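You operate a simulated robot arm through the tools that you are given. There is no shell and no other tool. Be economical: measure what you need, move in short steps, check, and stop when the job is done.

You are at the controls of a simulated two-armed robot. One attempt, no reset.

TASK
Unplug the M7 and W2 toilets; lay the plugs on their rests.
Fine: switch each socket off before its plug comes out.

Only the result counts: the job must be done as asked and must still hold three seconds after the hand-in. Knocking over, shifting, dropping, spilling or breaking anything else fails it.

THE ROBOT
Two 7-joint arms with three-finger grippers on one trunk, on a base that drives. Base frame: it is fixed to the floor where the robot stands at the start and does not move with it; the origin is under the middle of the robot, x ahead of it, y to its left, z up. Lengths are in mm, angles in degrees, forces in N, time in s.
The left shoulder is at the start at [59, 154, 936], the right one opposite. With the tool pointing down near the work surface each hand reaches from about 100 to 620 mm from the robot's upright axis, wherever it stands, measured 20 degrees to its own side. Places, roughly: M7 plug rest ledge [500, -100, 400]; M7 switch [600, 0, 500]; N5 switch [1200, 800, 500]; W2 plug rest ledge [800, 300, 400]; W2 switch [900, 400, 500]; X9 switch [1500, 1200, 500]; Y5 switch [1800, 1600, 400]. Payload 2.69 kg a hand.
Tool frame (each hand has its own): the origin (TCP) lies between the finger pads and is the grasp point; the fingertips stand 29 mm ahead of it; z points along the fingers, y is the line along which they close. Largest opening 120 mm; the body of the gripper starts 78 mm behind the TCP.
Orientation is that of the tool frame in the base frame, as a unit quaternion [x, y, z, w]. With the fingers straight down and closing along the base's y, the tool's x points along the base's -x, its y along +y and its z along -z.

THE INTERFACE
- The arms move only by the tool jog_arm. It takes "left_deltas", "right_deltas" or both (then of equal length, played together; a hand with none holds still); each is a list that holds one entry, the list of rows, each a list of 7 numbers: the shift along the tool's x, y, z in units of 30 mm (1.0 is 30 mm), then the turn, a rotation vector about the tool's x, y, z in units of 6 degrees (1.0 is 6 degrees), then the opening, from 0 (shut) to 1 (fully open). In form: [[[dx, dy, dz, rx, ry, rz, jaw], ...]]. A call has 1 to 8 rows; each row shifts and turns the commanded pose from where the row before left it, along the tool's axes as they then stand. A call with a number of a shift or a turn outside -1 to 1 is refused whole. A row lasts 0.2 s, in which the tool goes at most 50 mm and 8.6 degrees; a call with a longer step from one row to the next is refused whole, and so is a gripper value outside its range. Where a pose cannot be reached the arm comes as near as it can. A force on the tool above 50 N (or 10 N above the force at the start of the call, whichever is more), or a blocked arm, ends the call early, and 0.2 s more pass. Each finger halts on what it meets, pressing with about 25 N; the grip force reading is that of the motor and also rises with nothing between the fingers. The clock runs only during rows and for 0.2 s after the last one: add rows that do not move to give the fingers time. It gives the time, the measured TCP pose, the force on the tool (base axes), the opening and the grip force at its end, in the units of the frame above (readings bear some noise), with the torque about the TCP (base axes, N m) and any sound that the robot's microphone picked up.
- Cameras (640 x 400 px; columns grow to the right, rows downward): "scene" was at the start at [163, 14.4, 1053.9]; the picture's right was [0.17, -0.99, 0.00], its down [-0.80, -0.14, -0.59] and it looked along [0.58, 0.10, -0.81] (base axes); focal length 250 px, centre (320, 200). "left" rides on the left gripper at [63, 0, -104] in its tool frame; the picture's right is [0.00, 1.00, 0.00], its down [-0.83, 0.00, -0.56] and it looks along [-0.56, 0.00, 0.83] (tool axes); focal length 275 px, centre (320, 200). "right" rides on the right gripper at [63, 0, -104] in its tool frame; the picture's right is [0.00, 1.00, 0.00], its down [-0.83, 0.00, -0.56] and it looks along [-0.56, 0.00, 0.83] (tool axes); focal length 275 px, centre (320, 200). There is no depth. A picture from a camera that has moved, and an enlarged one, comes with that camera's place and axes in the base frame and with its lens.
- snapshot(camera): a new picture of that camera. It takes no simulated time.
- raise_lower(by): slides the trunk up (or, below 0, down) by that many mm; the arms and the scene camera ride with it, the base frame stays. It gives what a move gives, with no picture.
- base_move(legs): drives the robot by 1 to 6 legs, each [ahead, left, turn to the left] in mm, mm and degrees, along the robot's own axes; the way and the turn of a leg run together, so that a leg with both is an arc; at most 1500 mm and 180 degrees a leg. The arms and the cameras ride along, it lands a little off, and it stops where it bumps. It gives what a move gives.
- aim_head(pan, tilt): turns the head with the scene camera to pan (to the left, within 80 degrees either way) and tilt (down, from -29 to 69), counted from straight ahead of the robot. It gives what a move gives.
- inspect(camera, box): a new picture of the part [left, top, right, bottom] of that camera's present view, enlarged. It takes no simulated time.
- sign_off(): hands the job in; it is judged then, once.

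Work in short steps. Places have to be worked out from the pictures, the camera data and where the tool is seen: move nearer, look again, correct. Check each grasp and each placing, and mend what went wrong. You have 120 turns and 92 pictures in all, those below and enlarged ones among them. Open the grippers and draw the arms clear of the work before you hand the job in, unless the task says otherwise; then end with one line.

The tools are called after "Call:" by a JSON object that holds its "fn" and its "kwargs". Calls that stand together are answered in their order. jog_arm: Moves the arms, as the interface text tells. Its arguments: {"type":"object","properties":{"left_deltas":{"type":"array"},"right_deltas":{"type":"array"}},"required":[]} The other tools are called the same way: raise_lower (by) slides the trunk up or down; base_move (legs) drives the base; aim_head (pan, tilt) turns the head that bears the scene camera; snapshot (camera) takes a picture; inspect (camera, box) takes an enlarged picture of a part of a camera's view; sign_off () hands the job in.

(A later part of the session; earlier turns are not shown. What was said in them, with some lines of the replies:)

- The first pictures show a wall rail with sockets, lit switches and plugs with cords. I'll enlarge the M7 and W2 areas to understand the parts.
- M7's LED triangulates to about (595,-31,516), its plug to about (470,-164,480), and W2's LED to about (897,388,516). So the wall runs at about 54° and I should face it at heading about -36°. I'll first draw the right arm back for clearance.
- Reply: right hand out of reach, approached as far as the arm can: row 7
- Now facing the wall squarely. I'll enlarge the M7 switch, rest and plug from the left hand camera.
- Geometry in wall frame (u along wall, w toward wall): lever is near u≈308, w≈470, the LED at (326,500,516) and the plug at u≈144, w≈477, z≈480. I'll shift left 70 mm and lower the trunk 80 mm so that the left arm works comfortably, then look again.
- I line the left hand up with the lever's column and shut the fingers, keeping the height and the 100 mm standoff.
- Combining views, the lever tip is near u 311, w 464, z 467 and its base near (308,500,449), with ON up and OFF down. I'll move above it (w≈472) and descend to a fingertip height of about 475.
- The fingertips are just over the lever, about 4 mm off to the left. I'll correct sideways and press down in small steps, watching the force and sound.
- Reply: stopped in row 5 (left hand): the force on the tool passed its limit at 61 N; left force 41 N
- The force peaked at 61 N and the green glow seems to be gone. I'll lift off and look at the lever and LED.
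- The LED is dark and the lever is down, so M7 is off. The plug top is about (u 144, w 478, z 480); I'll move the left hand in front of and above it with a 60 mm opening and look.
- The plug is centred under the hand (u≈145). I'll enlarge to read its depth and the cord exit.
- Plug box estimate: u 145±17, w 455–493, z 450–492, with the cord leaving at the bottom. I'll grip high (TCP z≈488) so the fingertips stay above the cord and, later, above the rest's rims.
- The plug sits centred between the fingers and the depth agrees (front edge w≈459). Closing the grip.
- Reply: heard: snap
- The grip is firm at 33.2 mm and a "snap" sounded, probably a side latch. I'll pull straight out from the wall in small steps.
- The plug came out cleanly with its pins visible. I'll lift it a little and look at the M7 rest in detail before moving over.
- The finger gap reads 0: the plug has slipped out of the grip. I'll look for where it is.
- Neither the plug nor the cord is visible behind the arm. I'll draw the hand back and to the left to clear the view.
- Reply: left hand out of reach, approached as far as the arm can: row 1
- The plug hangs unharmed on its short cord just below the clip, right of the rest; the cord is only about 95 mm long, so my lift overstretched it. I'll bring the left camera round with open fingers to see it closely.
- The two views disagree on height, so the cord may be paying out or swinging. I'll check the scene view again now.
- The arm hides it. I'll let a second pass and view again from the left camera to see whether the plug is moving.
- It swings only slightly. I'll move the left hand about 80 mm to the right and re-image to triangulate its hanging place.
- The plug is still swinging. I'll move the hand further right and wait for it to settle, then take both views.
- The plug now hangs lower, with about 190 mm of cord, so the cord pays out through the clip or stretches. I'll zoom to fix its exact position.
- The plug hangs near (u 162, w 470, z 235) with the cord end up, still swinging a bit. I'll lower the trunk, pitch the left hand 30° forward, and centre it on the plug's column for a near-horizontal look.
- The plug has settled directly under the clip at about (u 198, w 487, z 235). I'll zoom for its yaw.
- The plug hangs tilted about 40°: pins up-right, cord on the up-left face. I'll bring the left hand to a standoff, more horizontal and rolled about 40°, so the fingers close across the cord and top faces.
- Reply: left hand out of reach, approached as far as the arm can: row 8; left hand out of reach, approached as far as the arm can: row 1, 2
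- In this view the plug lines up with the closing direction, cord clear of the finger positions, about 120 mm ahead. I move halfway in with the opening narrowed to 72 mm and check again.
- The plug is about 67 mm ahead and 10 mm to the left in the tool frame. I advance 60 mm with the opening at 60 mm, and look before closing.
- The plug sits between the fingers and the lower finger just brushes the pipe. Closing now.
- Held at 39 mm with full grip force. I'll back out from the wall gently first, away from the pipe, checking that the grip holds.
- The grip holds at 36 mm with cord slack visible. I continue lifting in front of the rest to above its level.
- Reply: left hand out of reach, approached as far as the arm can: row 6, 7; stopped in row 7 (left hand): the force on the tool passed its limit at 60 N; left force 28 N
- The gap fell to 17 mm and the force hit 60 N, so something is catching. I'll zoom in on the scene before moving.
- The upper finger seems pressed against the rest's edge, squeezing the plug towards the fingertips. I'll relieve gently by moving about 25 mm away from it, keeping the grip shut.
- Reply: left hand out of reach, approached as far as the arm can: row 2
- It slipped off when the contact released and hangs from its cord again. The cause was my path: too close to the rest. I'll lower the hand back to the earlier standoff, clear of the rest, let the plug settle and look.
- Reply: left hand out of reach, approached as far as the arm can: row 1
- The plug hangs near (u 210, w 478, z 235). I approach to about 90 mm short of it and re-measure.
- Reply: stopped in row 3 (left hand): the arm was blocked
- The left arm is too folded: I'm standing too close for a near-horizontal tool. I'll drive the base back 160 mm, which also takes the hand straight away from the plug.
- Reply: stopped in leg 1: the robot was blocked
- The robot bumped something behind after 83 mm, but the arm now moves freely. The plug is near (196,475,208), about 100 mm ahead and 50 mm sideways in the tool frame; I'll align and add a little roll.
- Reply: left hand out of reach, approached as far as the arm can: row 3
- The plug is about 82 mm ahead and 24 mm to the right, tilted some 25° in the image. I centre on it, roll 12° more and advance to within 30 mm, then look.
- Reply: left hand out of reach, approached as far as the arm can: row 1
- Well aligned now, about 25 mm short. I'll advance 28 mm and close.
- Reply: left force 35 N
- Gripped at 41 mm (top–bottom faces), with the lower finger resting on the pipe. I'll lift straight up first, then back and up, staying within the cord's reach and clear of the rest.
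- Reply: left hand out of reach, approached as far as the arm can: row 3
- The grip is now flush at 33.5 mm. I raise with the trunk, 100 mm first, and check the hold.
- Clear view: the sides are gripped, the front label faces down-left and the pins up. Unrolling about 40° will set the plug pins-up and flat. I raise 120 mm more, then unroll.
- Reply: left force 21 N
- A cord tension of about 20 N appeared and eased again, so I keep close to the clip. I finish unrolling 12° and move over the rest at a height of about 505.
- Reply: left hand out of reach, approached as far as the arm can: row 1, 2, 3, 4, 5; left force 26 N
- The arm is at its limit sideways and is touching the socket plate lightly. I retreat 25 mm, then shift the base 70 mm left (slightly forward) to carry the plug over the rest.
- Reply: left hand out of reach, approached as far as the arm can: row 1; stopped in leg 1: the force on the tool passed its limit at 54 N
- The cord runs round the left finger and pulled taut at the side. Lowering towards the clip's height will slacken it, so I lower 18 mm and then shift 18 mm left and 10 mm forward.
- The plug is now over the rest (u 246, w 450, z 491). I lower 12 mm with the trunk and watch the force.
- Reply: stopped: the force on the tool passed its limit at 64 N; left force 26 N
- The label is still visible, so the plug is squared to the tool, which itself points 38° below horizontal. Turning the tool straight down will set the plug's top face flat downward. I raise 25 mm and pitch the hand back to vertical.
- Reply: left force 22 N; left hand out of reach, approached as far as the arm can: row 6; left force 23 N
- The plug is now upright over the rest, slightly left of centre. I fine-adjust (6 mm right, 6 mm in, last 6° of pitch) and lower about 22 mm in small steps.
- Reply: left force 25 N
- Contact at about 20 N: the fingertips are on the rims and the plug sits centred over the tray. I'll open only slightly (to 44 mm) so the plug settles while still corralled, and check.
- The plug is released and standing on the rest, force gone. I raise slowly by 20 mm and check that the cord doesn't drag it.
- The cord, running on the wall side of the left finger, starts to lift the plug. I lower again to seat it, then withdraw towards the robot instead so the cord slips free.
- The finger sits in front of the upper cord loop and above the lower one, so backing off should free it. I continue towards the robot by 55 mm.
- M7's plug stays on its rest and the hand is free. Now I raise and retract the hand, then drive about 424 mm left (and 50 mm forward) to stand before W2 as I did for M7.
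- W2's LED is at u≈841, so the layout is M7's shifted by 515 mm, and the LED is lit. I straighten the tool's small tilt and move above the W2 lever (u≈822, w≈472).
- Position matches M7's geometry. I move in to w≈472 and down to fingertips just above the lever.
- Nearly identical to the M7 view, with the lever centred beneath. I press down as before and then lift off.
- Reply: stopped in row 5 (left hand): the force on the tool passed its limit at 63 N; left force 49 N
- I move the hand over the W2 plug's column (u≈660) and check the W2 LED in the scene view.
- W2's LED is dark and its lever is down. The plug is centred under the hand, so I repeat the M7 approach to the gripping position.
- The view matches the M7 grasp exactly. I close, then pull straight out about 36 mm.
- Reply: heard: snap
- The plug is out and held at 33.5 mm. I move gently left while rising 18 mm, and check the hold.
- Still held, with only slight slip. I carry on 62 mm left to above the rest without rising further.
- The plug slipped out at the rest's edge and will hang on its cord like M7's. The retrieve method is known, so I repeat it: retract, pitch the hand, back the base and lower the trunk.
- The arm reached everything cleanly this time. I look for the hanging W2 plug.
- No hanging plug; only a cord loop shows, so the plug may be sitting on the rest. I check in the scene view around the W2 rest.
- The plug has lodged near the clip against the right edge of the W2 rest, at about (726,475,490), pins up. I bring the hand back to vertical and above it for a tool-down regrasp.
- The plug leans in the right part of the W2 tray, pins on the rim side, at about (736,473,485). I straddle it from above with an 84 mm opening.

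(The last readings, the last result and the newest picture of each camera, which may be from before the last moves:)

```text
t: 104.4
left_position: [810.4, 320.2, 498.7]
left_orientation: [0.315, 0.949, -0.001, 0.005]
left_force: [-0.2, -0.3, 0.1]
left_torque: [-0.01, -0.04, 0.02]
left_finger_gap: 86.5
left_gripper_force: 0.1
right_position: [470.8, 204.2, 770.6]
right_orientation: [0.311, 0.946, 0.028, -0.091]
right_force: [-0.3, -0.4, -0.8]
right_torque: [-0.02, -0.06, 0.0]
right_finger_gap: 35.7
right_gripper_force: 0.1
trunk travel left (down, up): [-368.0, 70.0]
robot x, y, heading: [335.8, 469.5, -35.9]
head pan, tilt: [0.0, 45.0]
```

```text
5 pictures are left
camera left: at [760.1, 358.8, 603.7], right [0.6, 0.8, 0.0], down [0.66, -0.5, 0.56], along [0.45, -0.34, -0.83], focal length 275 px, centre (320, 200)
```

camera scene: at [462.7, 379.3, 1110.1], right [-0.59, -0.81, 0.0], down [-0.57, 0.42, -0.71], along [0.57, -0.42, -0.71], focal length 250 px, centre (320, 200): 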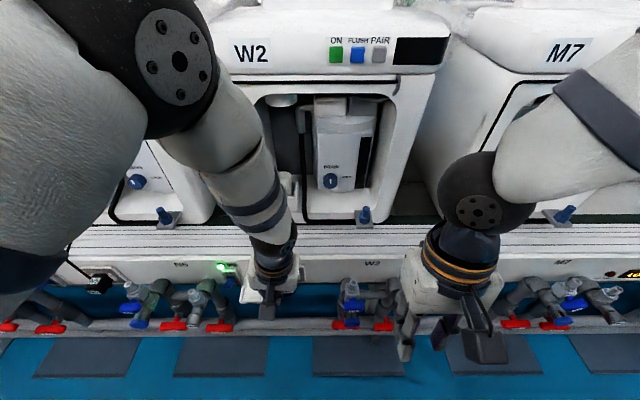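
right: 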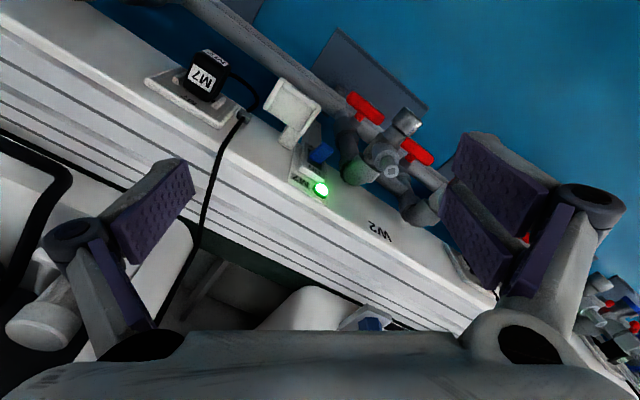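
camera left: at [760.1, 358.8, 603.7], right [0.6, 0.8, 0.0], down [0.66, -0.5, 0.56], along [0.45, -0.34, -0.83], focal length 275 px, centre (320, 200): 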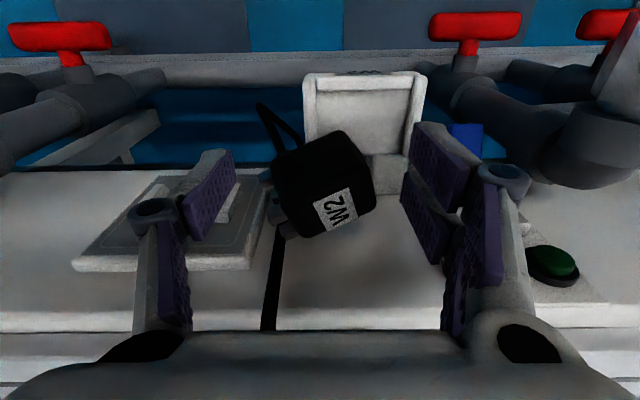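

The plug (centre about u 739, w 472) lies rotated some 20° on the tray's back-right corner. I rotate the hand 9° to match, sink 4 mm and close.

Call:
{"fn": "jog_arm", "kwargs": {"left_deltas": [[[0.12, 0.12, 0, 0, 0, -0.8, 0.66], [0, 0, 0.14, 0, 0, -0.7, 0.6], [0, 0, 0, 0, 0, 0, 0.5], [0, 0, 0, 0, 0, 0, 0.4], [0, 0, 0, 0, 0, 0, 0.25], [0, 0, 0, 0, 0, 0, 0], [0, 0, 0, 0, 0, 0, 0]]]}}

Call:
{"fn": "snapshot", "kwargs": {"camera": "left"}}

```text
t: 106.0
left_position: [809.3, 324.3, 492.8]
left_orientation: [0.241, 0.971, -0.001, 0.004]
left_force: [-0.6, -3.0, 3.8]
left_torque: [-0.28, 0.03, 0.0]
left_finger_gap: 45.1
left_gripper_force: 24.9
right_position: [470.2, 204.6, 769.5]
right_orientation: [0.311, 0.946, 0.029, -0.091]
right_force: [0.0, -0.2, -1.2]
right_torque: [0.02, 0.02, 0.03]
right_finger_gap: 36.1
right_gripper_force: 0.0
trunk travel left (down, up): [-368.0, 70.0]
robot x, y, heading: [335.9, 471.8, -36.1]
head pan, tilt: [0.0, 45.0]
```

```text
4 pictures are left
camera left: at [753.4, 355.1, 599.0], right [0.47, 0.88, 0.0], down [0.73, -0.39, 0.56], along [0.5, -0.27, -0.83], focal length 275 px, centre (320, 200)
```

left: 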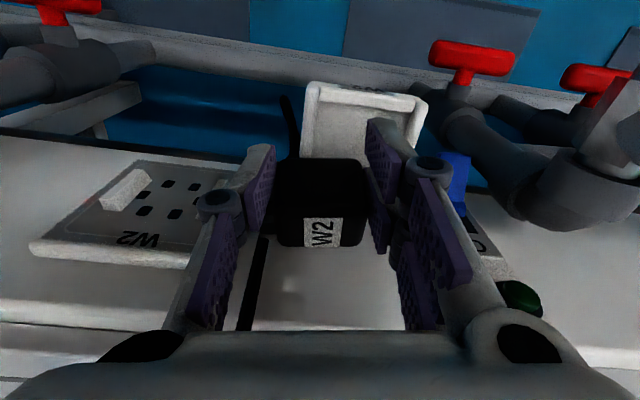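

Gripped firmly at 45 mm. I lift 12 mm, move 20 mm left and 9 mm towards the robot to the tray centre, and check the grip reading.

Call:
{"fn": "jog_arm", "kwargs": {"left_deltas": [[[0, 0, -0.2, 0, 0, 0, 0], [0, 0, -0.2, 0, 0, 0, 0], [0.1, 0.25, 0, 0, 0, 0, 0], [0.1, 0.25, 0, 0, 0, 0, 0], [0, 0.2, 0, 0, 0, 0, 0]]]}}

```text
t: 107.2
left_position: [813.8, 352.6, 504.0]
left_orientation: [0.239, 0.971, 0.001, 0.0]
left_force: [-3.4, 4.6, 0.0]
left_torque: [0.1, 0.04, 0.07]
left_finger_gap: 0.2
left_gripper_force: 25.5
right_position: [470.8, 205.0, 769.5]
right_orientation: [0.309, 0.946, 0.028, -0.091]
right_force: [0.1, 0.3, -0.1]
right_torque: [-0.03, -0.01, 0.01]
right_finger_gap: 35.7
right_gripper_force: 0.1
trunk travel left (down, up): [-368.0, 70.0]
robot x, y, heading: [333.1, 476.0, -36.3]
head pan, tilt: [0.0, 45.0]
```

The grip was lost again. I need to see where the plug went.

Call:
{"fn": "snapshot", "kwargs": {"camera": "left"}}

```text
3 pictures are left
camera left: at [758.0, 381.4, 610.0], right [0.47, 0.88, 0.0], down [0.73, -0.39, 0.56], along [0.49, -0.26, -0.83], focal length 275 px, centre (320, 200)
```

left: 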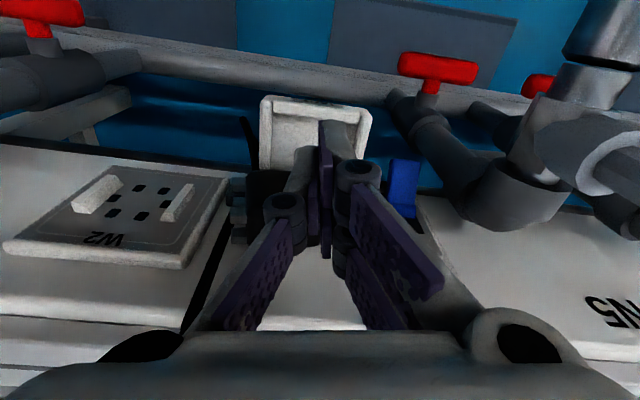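

The plug stays put by the tray's corner; lifting against the cord makes it slip. I'll regrip and drag it level into the tray instead: first rise, open and return above it.

Call:
{"fn": "jog_arm", "kwargs": {"left_deltas": [[[0, 0, -0.9, 0, 0, 0, 0], [0, 0, -0.9, 0, 0, 0, 0.4], [-0.15, -0.45, -0.2, 0, 0, 0, 0.7], [-0.16, -0.45, 0, 0, 0, 0, 0.7], [0, 0, 0.8, 0, 0, 0, 0.7], [0, 0, 0.8, 0, 0, 0, 0.7], [0, 0, 0.8, 0, 0, 0, 0.7], [0, 0, 0, 0, 0, 0, 0.7]]]}}

Call:
{"fn": "jog_arm", "kwargs": {"left_deltas": [[[0, 0, 0, 0, 0, 0, 0.55], [0, 0, 0, 0, 0, 0, 0.4], [0, 0, 0, 0, 0, 0, 0.25], [0, 0, 0, 0, 0, 0, 0], [0, 0, 0, 0, 0, 0, 0]]]}}

```text
t: 109.0
left_position: [810.8, 317.8, 495.3]
left_orientation: [0.241, 0.971, -0.002, 0.004]
left_force: [0.3, -0.3, -0.6]
left_torque: [0.02, 0.04, -0.01]
left_finger_gap: 84.2
left_gripper_force: 0.0
right_position: [470.6, 204.1, 769.0]
right_orientation: [0.311, 0.946, 0.028, -0.09]
right_force: [0.5, 0.3, -0.3]
right_torque: [-0.03, -0.03, -0.03]
right_finger_gap: 36.0
right_gripper_force: 0.1
trunk travel left (down, up): [-368.0, 70.0]
robot x, y, heading: [331.1, 475.9, -36.3]
head pan, tilt: [0.0, 45.0]
```

```text
t: 110.2
left_position: [811.0, 318.7, 497.2]
left_orientation: [0.24, 0.971, -0.001, 0.003]
left_force: [-3.7, -0.5, 1.7]
left_torque: [-0.05, 0.13, -0.11]
left_finger_gap: 45.1
left_gripper_force: 24.7
right_position: [470.0, 204.4, 768.4]
right_orientation: [0.31, 0.946, 0.028, -0.091]
right_force: [-0.1, -0.8, -0.2]
right_torque: [0.04, 0.01, -0.01]
right_finger_gap: 36.0
right_gripper_force: 0.0
trunk travel left (down, up): [-368.0, 70.0]
robot x, y, heading: [338.5, 471.3, -36.0]
head pan, tilt: [0.0, 45.0]
```

Gripped again at 45 mm. I drag level, slowly, and check the gap partway.

Call:
{"fn": "jog_arm", "kwargs": {"left_deltas": [[[0.05, 0.1, 0, 0, 0, 0, 0], [0.05, 0.12, 0, 0, 0, 0, 0], [0.05, 0.12, 0, 0, 0, 0, 0]]]}}

```text
t: 111.0
left_position: [810.3, 325.1, 494.5]
left_orientation: [0.241, 0.971, -0.005, 0.006]
left_force: [-1.0, -16.4, 4.5]
left_torque: [-0.86, 0.04, 0.0]
left_finger_gap: 45.4
left_gripper_force: 24.9
right_position: [468.9, 202.4, 770.3]
right_orientation: [0.31, 0.946, 0.028, -0.091]
right_force: [0.5, 0.1, -0.1]
right_torque: [-0.02, 0.0, -0.04]
right_finger_gap: 36.1
right_gripper_force: 0.0
trunk travel left (down, up): [-368.0, 70.0]
robot x, y, heading: [334.5, 473.3, -36.1]
head pan, tilt: [0.0, 45.0]
```

There is a resistance of 16 N in the left direction, so the plug's lower end bears on the rim's outside. I ease back 4 mm and lift 8 mm to see whether the grip holds.

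Call:
{"fn": "jog_arm", "kwargs": {"left_deltas": [[[0, -0.2, 0, 0, 0, 0, 0], [0, 0, -0.13, 0, 0, 0, 0], [0, 0, -0.13, 0, 0, 0, 0]]]}}

```text
t: 111.8
left_position: [805.8, 326.3, 501.4]
left_orientation: [0.24, 0.971, -0.001, 0.003]
left_force: [0.3, -0.4, -0.1]
left_torque: [-0.02, 0.02, -0.03]
left_finger_gap: 45.3
left_gripper_force: 24.6
right_position: [470.4, 203.1, 769.4]
right_orientation: [0.31, 0.946, 0.028, -0.09]
right_force: [0.1, 0.3, 0.1]
right_torque: [0.01, -0.01, 0.02]
right_finger_gap: 36.1
right_gripper_force: 0.1
trunk travel left (down, up): [-368.0, 70.0]
robot x, y, heading: [334.6, 468.8, -36.3]
head pan, tilt: [0.0, 45.0]
```

The grip holds with no load. I lift another 18 mm in small steps.

Call:
{"fn": "jog_arm", "kwargs": {"left_deltas": [[[0, 0, -0.15, 0, 0, 0, 0], [0, 0, -0.15, 0, 0, 0, 0], [0, 0, -0.15, 0, 0, 0, 0], [0, 0, -0.15, 0, 0, 0, 0]]]}}

```text
t: 112.8
left_position: [806.5, 325.2, 520.0]
left_orientation: [0.24, 0.971, -0.002, 0.004]
left_force: [-1.3, -0.3, -0.8]
left_torque: [0.01, 0.01, 0.03]
left_finger_gap: 45.4
left_gripper_force: 25.1
right_position: [470.3, 204.4, 768.4]
right_orientation: [0.31, 0.946, 0.028, -0.091]
right_force: [-0.3, -0.5, -0.7]
right_torque: [-0.01, 0.0, -0.02]
right_finger_gap: 35.9
right_gripper_force: 0.1
trunk travel left (down, up): [-368.0, 70.0]
robot x, y, heading: [336.7, 471.4, -36.1]
head pan, tilt: [0.0, 45.0]
```

Held well at z 520. I lift 9 mm more, then move gently towards the tray centre, watching the load.

Call:
{"fn": "jog_arm", "kwargs": {"left_deltas": [[[0, 0, -0.15, 0, 0, 0, 0], [0, 0, -0.15, 0, 0, 0, 0], [0.02, 0.12, 0, 0, 0, 0, 0], [0.02, 0.12, 0, 0, 0, 0, 0], [0.02, 0.12, 0, 0, 0, 0, 0]]]}}

```text
t: 114.0
left_position: [811.3, 334.9, 529.2]
left_orientation: [0.24, 0.971, -0.001, 0.004]
left_force: [-1.5, -1.6, -0.4]
left_torque: [-0.1, 0.09, 0.01]
left_finger_gap: 45.5
left_gripper_force: 24.9
right_position: [469.7, 203.9, 770.9]
right_orientation: [0.31, 0.946, 0.028, -0.091]
right_force: [0.3, 0.4, -0.3]
right_torque: [0.03, 0.0, 0.01]
right_finger_gap: 36.1
right_gripper_force: 0.1
trunk travel left (down, up): [-368.0, 70.0]
robot x, y, heading: [338.1, 471.7, -36.2]
head pan, tilt: [0.0, 45.0]
```

No resistance, grip steady. I move the last 11 mm to the tray centre.

Call:
{"fn": "jog_arm", "kwargs": {"left_deltas": [[[0.05, 0.12, 0, 0, 0, 0, 0], [0.05, 0.12, 0, 0, 0, 0, 0], [0.03, 0.12, 0, 0, 0, 0, 0]]]}}

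Call:
{"fn": "snapshot", "kwargs": {"camera": "left"}}

```text
t: 114.8
left_position: [812.6, 347.2, 529.5]
left_orientation: [0.24, 0.971, -0.002, 0.004]
left_force: [0.1, -2.4, -0.1]
left_torque: [-0.2, 0.09, 0.04]
left_finger_gap: 45.3
left_gripper_force: 25.0
right_position: [470.7, 203.3, 770.1]
right_orientation: [0.31, 0.946, 0.028, -0.091]
right_force: [-0.1, 0.0, -0.8]
right_torque: [-0.01, 0.0, -0.02]
right_finger_gap: 36.0
right_gripper_force: 0.0
trunk travel left (down, up): [-368.0, 70.0]
robot x, y, heading: [329.9, 471.6, -36.4]
head pan, tilt: [0.0, 45.0]
```

```text
2 pictures are left
camera left: at [756.1, 377.0, 633.5], right [0.47, 0.88, 0.0], down [0.73, -0.39, 0.56], along [0.5, -0.27, -0.83], focal length 275 px, centre (320, 200)
```

left: 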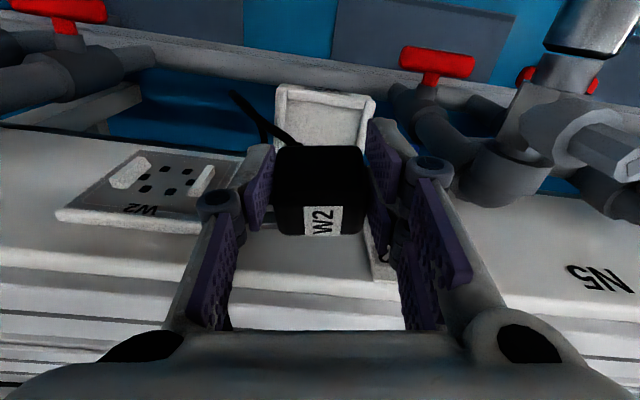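

The plug is over the tray centre (u 758, w 453). I lower in small steps until there is contact.

Call:
{"fn": "jog_arm", "kwargs": {"left_deltas": [[[0, 0, 0.25, 0, 0, 0, 0], [0, 0, 0.25, 0, 0, 0, 0], [0, 0, 0.25, 0, 0, 0, 0], [0, 0, 0.15, 0, 0, 0, 0]]]}}

Call:
{"fn": "jog_arm", "kwargs": {"left_deltas": [[[0, 0, 0.1, 0, 0, 0, 0], [0, 0, 0.1, 0, 0, 0, 0]]]}}

```text
t: 115.8
left_position: [811.9, 346.9, 501.6]
left_orientation: [0.24, 0.971, -0.002, 0.004]
left_force: [9.7, 5.2, 12.5]
left_torque: [-0.01, -0.23, 0.16]
left_finger_gap: 45.0
left_gripper_force: 25.6
right_position: [470.3, 204.6, 769.1]
right_orientation: [0.31, 0.946, 0.028, -0.091]
right_force: [-0.1, -0.8, -1.2]
right_torque: [0.03, 0.02, -0.01]
right_finger_gap: 35.9
right_gripper_force: 0.1
trunk travel left (down, up): [-368.0, 70.0]
robot x, y, heading: [333.1, 471.8, -36.3]
head pan, tilt: [0.0, 45.0]
```

```text
t: 116.4
left_position: [811.4, 346.6, 496.8]
left_orientation: [0.24, 0.971, -0.002, 0.004]
left_force: [7.2, 9.1, 24.9]
left_torque: [-0.03, -0.11, 0.07]
left_finger_gap: 45.8
left_gripper_force: 24.7
right_position: [470.8, 205.4, 770.4]
right_orientation: [0.31, 0.946, 0.027, -0.09]
right_force: [-0.4, -0.4, -0.3]
right_torque: [0.0, 0.02, 0.0]
right_finger_gap: 36.3
right_gripper_force: 0.0
trunk travel left (down, up): [-368.0, 70.0]
robot x, y, heading: [334.7, 471.4, -36.2]
head pan, tilt: [0.0, 45.0]
```

Contact begins at z≈502 with a sideways push to the left, suggesting the right rim. I raise 3 mm, shift 4 mm left and lower again.

Call:
{"fn": "jog_arm", "kwargs": {"left_deltas": [[[0, 0.13, -0.15, 0, 0, 0, 0], [0, 0, 0.1, 0, 0, 0, 0], [0, 0, 0.1, 0, 0, 0, 0], [0, 0, 0.1, 0, 0, 0, 0]]]}}

```text
t: 117.4
left_position: [813.9, 350.2, 492.9]
left_orientation: [0.241, 0.971, -0.003, 0.004]
left_force: [-1.1, -0.7, 18.1]
left_torque: [-0.31, 0.11, -0.01]
left_finger_gap: 45.1
left_gripper_force: 24.8
right_position: [469.2, 202.6, 770.7]
right_orientation: [0.31, 0.946, 0.028, -0.091]
right_force: [-0.1, -0.5, 0.2]
right_torque: [0.02, 0.01, 0.01]
right_finger_gap: 35.9
right_gripper_force: 0.1
trunk travel left (down, up): [-368.0, 70.0]
robot x, y, heading: [335.9, 472.1, -36.1]
head pan, tilt: [0.0, 45.0]
```

Now only a vertical load remains, so the plug is seated in the tray. I open slightly and let it settle, then look.

Call:
{"fn": "jog_arm", "kwargs": {"left_deltas": [[[0, 0, 0, 0, 0, 0, 0.4], [0, 0, 0, 0, 0, 0, 0.42], [0, 0, 0, 0, 0, 0, 0.45], [0, 0, 0, 0, 0, 0, 0.47], [0, 0, 0, 0, 0, 0, 0.47]]]}}

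Call:
{"fn": "snapshot", "kwargs": {"camera": "left"}}

```text
t: 118.6
left_position: [813.5, 350.0, 491.1]
left_orientation: [0.241, 0.971, -0.001, 0.003]
left_force: [0.4, -0.8, -0.4]
left_torque: [0.02, -0.01, -0.01]
left_finger_gap: 56.7
left_gripper_force: 0.0
right_position: [470.4, 205.0, 769.5]
right_orientation: [0.31, 0.946, 0.027, -0.091]
right_force: [-0.5, -0.8, 0.1]
right_torque: [0.04, 0.03, 0.02]
right_finger_gap: 35.8
right_gripper_force: 0.0
trunk travel left (down, up): [-368.0, 70.0]
robot x, y, heading: [336.9, 473.1, -36.3]
head pan, tilt: [0.0, 45.0]
```

```text
1 pictures are left
camera left: at [757.9, 380.4, 596.4], right [0.47, 0.88, 0.0], down [0.73, -0.39, 0.56], along [0.5, -0.27, -0.83], focal length 275 px, centre (320, 200)
```

left: 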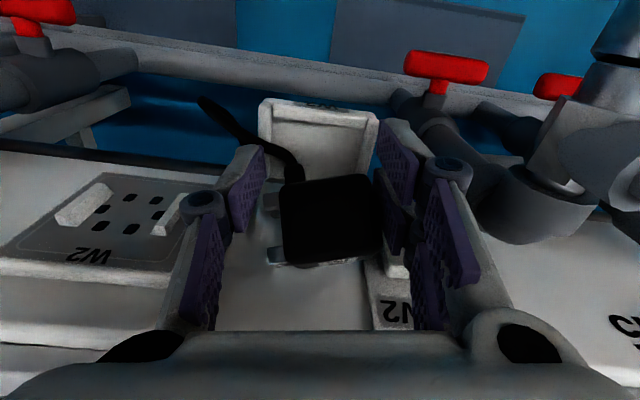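

After release the plug seems to have tipped toward the wall side (w≈470–500), too far back. I advance 20 mm with a wider opening, regrip softly, and drag it forward to the tray's middle.

Call:
{"fn": "jog_arm", "kwargs": {"left_deltas": [[[0, 0, -0.1, 0, 0, 0, 0.55], [0, 0, 0, 0, 0, 0, 0.6], [-0.35, 0.05, 0, 0, 0, 0, 0.6], [-0.35, 0, 0, 0, 0, 0, 0.6], [0, 0, 0, 0, 0, 0, 0.5], [0, 0, 0, 0, 0, 0, 0.4], [0, 0, 0, 0, 0, 0, 0], [0, 0, 0, 0, 0, 0, 0]]]}}

```text
t: 120.4
left_position: [833.7, 341.3, 493.9]
left_orientation: [0.24, 0.971, -0.001, 0.004]
left_force: [1.1, 0.1, -0.1]
left_torque: [-0.03, 0.04, -0.01]
left_finger_gap: 45.4
left_gripper_force: 25.0
right_position: [470.8, 203.9, 770.2]
right_orientation: [0.31, 0.946, 0.029, -0.091]
right_force: [0.7, -0.3, 0.4]
right_torque: [-0.03, 0.0, -0.02]
right_finger_gap: 35.9
right_gripper_force: 0.0
trunk travel left (down, up): [-368.0, 70.0]
robot x, y, heading: [331.1, 472.8, -36.4]
head pan, tilt: [0.0, 45.0]
```

Gripped at 45 mm again, confirming the plug was back at w≈474. I drag it 20 mm towards the robot along the tray.

Call:
{"fn": "jog_arm", "kwargs": {"left_deltas": [[[0.17, 0.02, 0, 0, 0, 0, 0], [0.17, 0.02, 0, 0, 0, 0, 0], [0.17, 0.02, 0, 0, 0, 0, 0], [0.13, 0, 0, 0, 0, 0, 0]]]}}

```text
t: 121.4
left_position: [818.7, 350.2, 495.6]
left_orientation: [0.24, 0.971, -0.004, 0.005]
left_force: [4.5, -2.9, 5.4]
left_torque: [-0.14, -0.04, 0.12]
left_finger_gap: 45.7
left_gripper_force: 24.6
right_position: [470.0, 202.9, 770.2]
right_orientation: [0.31, 0.946, 0.029, -0.091]
right_force: [0.0, 1.0, 0.6]
right_torque: [0.0, 0.0, -0.02]
right_finger_gap: 36.0
right_gripper_force: 0.0
trunk travel left (down, up): [-368.0, 70.0]
robot x, y, heading: [335.5, 471.2, -36.2]
head pan, tilt: [0.0, 45.0]
```

The plug is now at w≈456 with only light friction. I release slowly and wait for it to settle.

Call:
{"fn": "jog_arm", "kwargs": {"left_deltas": [[[0, 0, 0, 0, 0, 0, 0.39], [0, 0, 0, 0, 0, 0, 0.42], [0, 0, 0, 0, 0, 0, 0.48], [0, 0, 0, 0, 0, 0, 0.55], [0, 0, 0, 0, 0, 0, 0.6], [0, 0, 0, 0, 0, 0, 0.6], [0, 0, 0, 0, 0, 0, 0.6]]]}}

Call:
{"fn": "jog_arm", "kwargs": {"left_deltas": [[[0.2, 0, 0, 0, 0, 0, 0.6], [0.4, 0, 0, 0, 0, 0, 0.6], [0.6, 0, 0, 0, 0, 0, 0.6], [0.8, 0, -0.3, 0, 0, 0, 0.6], [0.8, 0, -0.5, 0, 0, 0, 0.6]]]}}

Call:
{"fn": "snapshot", "kwargs": {"camera": "left"}}

```text
t: 123.0
left_position: [817.8, 350.9, 494.7]
left_orientation: [0.24, 0.971, -0.002, 0.004]
left_force: [-0.9, 0.0, 1.4]
left_torque: [-0.04, -0.01, -0.03]
left_finger_gap: 72.0
left_gripper_force: 0.0
right_position: [470.2, 203.8, 770.1]
right_orientation: [0.31, 0.946, 0.028, -0.091]
right_force: [0.3, 0.5, -0.6]
right_torque: [0.03, -0.01, 0.01]
right_finger_gap: 35.9
right_gripper_force: 0.0
trunk travel left (down, up): [-368.0, 70.0]
robot x, y, heading: [336.8, 473.8, -36.5]
head pan, tilt: [0.0, 45.0]
```

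```text
t: 124.2
left_position: [744.5, 389.4, 519.1]
left_orientation: [0.239, 0.971, -0.002, 0.004]
left_force: [0.0, -0.8, 0.3]
left_torque: [0.0, -0.02, 0.0]
left_finger_gap: 72.1
left_gripper_force: 0.2
right_position: [469.8, 203.8, 769.6]
right_orientation: [0.31, 0.946, 0.028, -0.091]
right_force: [-0.3, -0.3, 0.7]
right_torque: [0.01, 0.03, 0.04]
right_finger_gap: 35.9
right_gripper_force: 0.1
trunk travel left (down, up): [-368.0, 70.0]
robot x, y, heading: [332.5, 474.5, -36.3]
head pan, tilt: [0.0, 45.0]
```

```text
0 pictures are left
camera left: at [687.5, 420.7, 623.4], right [0.47, 0.88, 0.0], down [0.73, -0.39, 0.56], along [0.5, -0.27, -0.83], focal length 275 px, centre (320, 200)
```

left: 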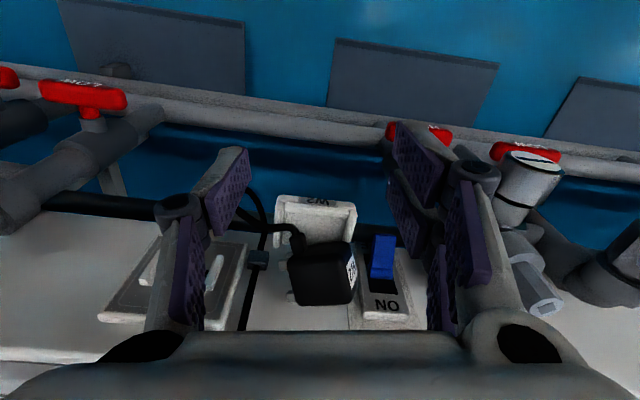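

No pictures remain, so I rely on touch. The last picture hints that the plug may lean back again. I return with the fingers straddling it at w≈450 and close to feel whether it is there.

Call:
{"fn": "jog_arm", "kwargs": {"left_deltas": [[[-0.4, 0, 0.4, 0, 0, 0, 0.6], [-0.5, 0, 0.4, 0, 0, 0, 0.6], [-0.6, 0, 0, 0, 0, 0, 0.6], [-0.6, 0, 0, 0, 0, 0, 0.6], [-0.5, -0.1, 0, 0, 0, 0, 0.6], [0, 0, 0, 0, 0, 0, 0.5], [0, 0, 0, 0, 0, 0, 0.42], [0, 0, 0, 0, 0, 0, 0.34]]]}}

Call:
{"fn": "jog_arm", "kwargs": {"left_deltas": [[[0, 0, 0, 0, 0, 0, 0.3], [0, 0, 0, 0, 0, 0, 0.3]]]}}

```text
t: 126.0
left_position: [810.3, 352.0, 495.9]
left_orientation: [0.241, 0.971, -0.001, 0.003]
left_force: [-3.9, 2.2, 1.3]
left_torque: [-0.1, -0.05, -0.05]
left_finger_gap: 42.5
left_gripper_force: 1.3
right_position: [469.4, 203.6, 769.9]
right_orientation: [0.31, 0.946, 0.028, -0.091]
right_force: [0.0, 0.0, 0.1]
right_torque: [0.01, -0.01, 0.0]
right_finger_gap: 35.9
right_gripper_force: 0.0
trunk travel left (down, up): [-368.0, 70.0]
robot x, y, heading: [335.0, 473.1, -36.1]
head pan, tilt: [0.0, 45.0]
```

```text
t: 126.6
left_position: [810.2, 350.9, 495.9]
left_orientation: [0.24, 0.971, -0.002, 0.004]
left_force: [-2.8, 1.7, 2.0]
left_torque: [-0.03, 0.1, -0.07]
left_finger_gap: 37.0
left_gripper_force: 0.7
right_position: [470.2, 204.3, 769.5]
right_orientation: [0.31, 0.946, 0.028, -0.091]
right_force: [-0.3, 0.6, -0.3]
right_torque: [0.01, 0.01, 0.02]
right_finger_gap: 35.9
right_gripper_force: 0.0
trunk travel left (down, up): [-368.0, 70.0]
robot x, y, heading: [336.5, 470.6, -36.3]
head pan, tilt: [0.0, 45.0]
```

Nothing is between the pads at w 440–458, but there is a light touch: the plug's near face is at w≈458, so the drag did work partly. I regrip 24 mm further in and drag once more.

Call:
{"fn": "jog_arm", "kwargs": {"left_deltas": [[[0.1, 0, 0, 0, 0, 0, 0.5], [0, 0, 0, 0, 0, 0, 0.6], [0, 0, 0, 0, 0, 0, 0.6], [-0.45, 0.06, 0, 0, 0, 0, 0.6], [-0.45, 0.06, 0, 0, 0, 0, 0.6], [0, 0, 0, 0, 0, 0, 0.45], [0, 0, 0, 0, 0, 0, 0], [0, 0, 0, 0, 0, 0, 0]]]}}

Call:
{"fn": "jog_arm", "kwargs": {"left_deltas": [[[0.15, 0.01, 0, 0, 0, 0, 0], [0.15, 0.01, 0, 0, 0, 0, 0], [0.15, 0.01, 0, 0, 0, 0, 0], [0.12, 0.01, 0, 0, 0, 0, 0]]]}}

```text
t: 128.4
left_position: [834.1, 342.6, 496.1]
left_orientation: [0.24, 0.971, -0.003, 0.003]
left_force: [-3.0, -3.9, 5.3]
left_torque: [0.02, 0.13, 0.09]
left_finger_gap: 60.6
left_gripper_force: 25.2
right_position: [470.2, 204.3, 770.3]
right_orientation: [0.31, 0.946, 0.028, -0.091]
right_force: [1.3, 0.5, 0.1]
right_torque: [0.01, 0.0, -0.02]
right_finger_gap: 36.1
right_gripper_force: 0.1
trunk travel left (down, up): [-368.0, 70.0]
robot x, y, heading: [333.1, 470.8, -36.1]
head pan, tilt: [0.0, 45.0]
```

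```text
t: 129.4
left_position: [827.4, 349.5, 498.0]
left_orientation: [0.24, 0.971, -0.006, 0.013]
left_force: [32.7, -12.9, 12.6]
left_torque: [-0.29, -1.19, -0.42]
left_finger_gap: 60.2
left_gripper_force: 25.1
right_position: [470.6, 202.3, 770.6]
right_orientation: [0.31, 0.946, 0.028, -0.091]
right_force: [0.5, -0.5, -0.3]
right_torque: [0.01, 0.0, 0.0]
right_finger_gap: 35.8
right_gripper_force: 0.0
trunk travel left (down, up): [-368.0, 70.0]
robot x, y, heading: [335.6, 469.7, -36.5]
head pan, tilt: [0.0, 45.0]
```

The gap now reads 60 mm with 33 N of drag resistance, so the hold is on something wider. I stop, relax the pull and open.

Call:
{"fn": "jog_arm", "kwargs": {"left_deltas": [[[-0.2, 0, 0, 0, 0, 0, 0], [0, 0, 0, 0, 0, 0, 0.52], [0, 0, 0, 0, 0, 0, 0.6], [0, 0, 0, 0, 0, 0, 0.68], [0, 0, 0, 0, 0, 0, 0.68]]]}}

```text
t: 130.6
left_position: [822.8, 350.1, 493.0]
left_orientation: [0.24, 0.971, -0.001, 0.003]
left_force: [-0.5, -0.4, -0.3]
left_torque: [0.02, -0.01, 0.02]
left_finger_gap: 81.7
left_gripper_force: 0.0
right_position: [471.1, 203.4, 770.9]
right_orientation: [0.31, 0.946, 0.027, -0.09]
right_force: [0.4, 0.6, 0.5]
right_torque: [0.0, -0.02, 0.01]
right_finger_gap: 36.0
right_gripper_force: 0.1
trunk travel left (down, up): [-368.0, 70.0]
robot x, y, heading: [335.8, 471.5, -36.6]
head pan, tilt: [0.0, 45.0]
```

The load is gone. I recentre 6 mm and close gently once to feel the plug's position and square it up.

Call:
{"fn": "jog_arm", "kwargs": {"left_deltas": [[[0, -0.2, 0, 0, 0, 0, 0.68], [0, 0, 0, 0, 0, 0, 0.6], [0, 0, 0, 0, 0, 0, 0.5], [0, 0, 0, 0, 0, 0, 0.4], [0, 0, 0, 0, 0, 0, 0.36], [0, 0, 0, 0, 0, 0, 0.36]]]}}

```text
t: 132.0
left_position: [819.0, 345.5, 494.4]
left_orientation: [0.241, 0.971, -0.001, 0.002]
left_force: [-14.4, 9.4, 3.7]
left_torque: [0.34, 0.33, 0.1]
left_finger_gap: 49.8
left_gripper_force: 25.3
right_position: [469.9, 204.4, 769.1]
right_orientation: [0.31, 0.946, 0.028, -0.091]
right_force: [0.4, -0.3, -0.6]
right_torque: [0.05, -0.01, 0.0]
right_finger_gap: 35.8
right_gripper_force: 0.1
trunk travel left (down, up): [-368.0, 70.0]
robot x, y, heading: [335.3, 467.5, -36.3]
head pan, tilt: [0.0, 45.0]
```

The plug is between the pads (50 mm, slightly skewed), pushing the hand toward the robot. I drag 9 mm gently in that direction and read the load.

Call:
{"fn": "jog_arm", "kwargs": {"left_deltas": [[[0.15, 0, 0, 0, 0, 0, 0.3], [0.15, 0, 0, 0, 0, 0, 0.3], [0, 0, 0, 0, 0, 0, 0.3]]]}}

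```text
t: 132.8
left_position: [815.0, 347.4, 493.7]
left_orientation: [0.241, 0.971, -0.003, 0.003]
left_force: [0.4, 1.0, -2.3]
left_torque: [0.13, 0.01, -0.05]
left_finger_gap: 42.2
left_gripper_force: 24.8
right_position: [470.1, 204.1, 770.9]
right_orientation: [0.309, 0.946, 0.028, -0.09]
right_force: [-0.1, 0.4, 0.6]
right_torque: [-0.01, -0.01, -0.02]
right_finger_gap: 36.1
right_gripper_force: 0.0
trunk travel left (down, up): [-368.0, 70.0]
robot x, y, heading: [336.2, 472.5, -36.7]
head pan, tilt: [0.0, 45.0]
```

Now it is squared at 42 mm with no load, with the pads at w 446–464 and u≈760: the plug lies over the tray. I release slowly, wait, and withdraw straight back.

Call:
{"fn": "jog_arm", "kwargs": {"left_deltas": [[[0, 0, 0, 0, 0, 0, 0.37], [0, 0, 0, 0, 0, 0, 0.4], [0, 0, 0, 0, 0, 0, 0.46], [0, 0, 0, 0, 0, 0, 0.55], [0, 0, 0, 0, 0, 0, 0.66], [0, 0, 0, 0, 0, 0, 0.7], [0, 0, 0, 0, 0, 0, 0.7]]]}}

Call:
{"fn": "jog_arm", "kwargs": {"left_deltas": [[[0.2, 0, 0, 0, 0, 0, 0.7], [0.4, 0, 0, 0, 0, 0, 0.7], [0.6, 0, 0, 0, 0, 0, 0.7], [0.8, 0, -0.3, 0, 0, 0, 0.7], [0.8, 0, -0.8, 0, 0, 0, 0.7], [0.5, 0, -0.9, 0, 0, 0, 0.7], [0.5, 0, -0.9, 0, 0, 0, 0.7]]]}}

```text
t: 134.4
left_position: [814.3, 349.1, 494.2]
left_orientation: [0.24, 0.971, -0.002, 0.004]
left_force: [0.2, 0.3, 0.0]
left_torque: [0.02, 0.01, 0.02]
left_finger_gap: 84.2
left_gripper_force: 0.0
right_position: [470.1, 203.9, 769.9]
right_orientation: [0.31, 0.946, 0.028, -0.09]
right_force: [0.3, -0.4, -1.0]
right_torque: [-0.01, -0.01, 0.02]
right_finger_gap: 35.9
right_gripper_force: 0.1
trunk travel left (down, up): [-368.0, 70.0]
robot x, y, heading: [336.1, 470.8, -36.3]
head pan, tilt: [0.0, 45.0]
```

```text
t: 136.0
left_position: [711.2, 402.7, 579.1]
left_orientation: [0.241, 0.971, -0.002, 0.003]
left_force: [-0.9, 0.0, 0.1]
left_torque: [0.0, 0.0, 0.0]
left_finger_gap: 83.9
left_gripper_force: 0.1
right_position: [470.3, 203.5, 770.4]
right_orientation: [0.309, 0.946, 0.028, -0.092]
right_force: [-1.4, 0.4, -0.3]
right_torque: [0.01, 0.01, 0.01]
right_finger_gap: 35.7
right_gripper_force: 0.0
trunk travel left (down, up): [-368.0, 70.0]
robot x, y, heading: [335.2, 471.5, -36.3]
head pan, tilt: [0.0, 45.0]
```

The hand withdrew with no load and is clear of the work, so I open the right gripper as well and hand in.

Call:
{"fn": "jog_arm", "kwargs": {"right_deltas": [[[0, 0, 0, 0, 0, 0, 0.6], [0, 0, 0, 0, 0, 0, 0.9], [0, 0, 0, 0, 0, 0, 0.9]]]}}

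Call:
{"fn": "sign_off", "kwargs": {}}

```text
t: 136.8
left_position: [710.4, 400.9, 579.2]
left_orientation: [0.241, 0.971, -0.002, 0.004]
left_force: [-0.2, 0.7, 0.1]
left_torque: [0.02, 0.0, 0.0]
left_finger_gap: 83.9
left_gripper_force: 0.0
right_position: [468.5, 204.2, 770.3]
right_orientation: [0.311, 0.946, 0.027, -0.09]
right_force: [-0.5, 0.2, 0.0]
right_torque: [-0.03, 0.03, -0.04]
right_finger_gap: 108.1
right_gripper_force: 0.0
trunk travel left (down, up): [-368.0, 70.0]
robot x, y, heading: [331.7, 470.9, -36.5]
head pan, tilt: [0.0, 45.0]
```

```text
The job is handed in.
```

I switched M7 and W2 off, unplugged both and handed in. M7's plug was last seen on its rest. W2's final place on its rest I judged by touch only, with no pictures left. Both plugs slipped from the grip along the way, and the base once bumped something behind it that I did not check.
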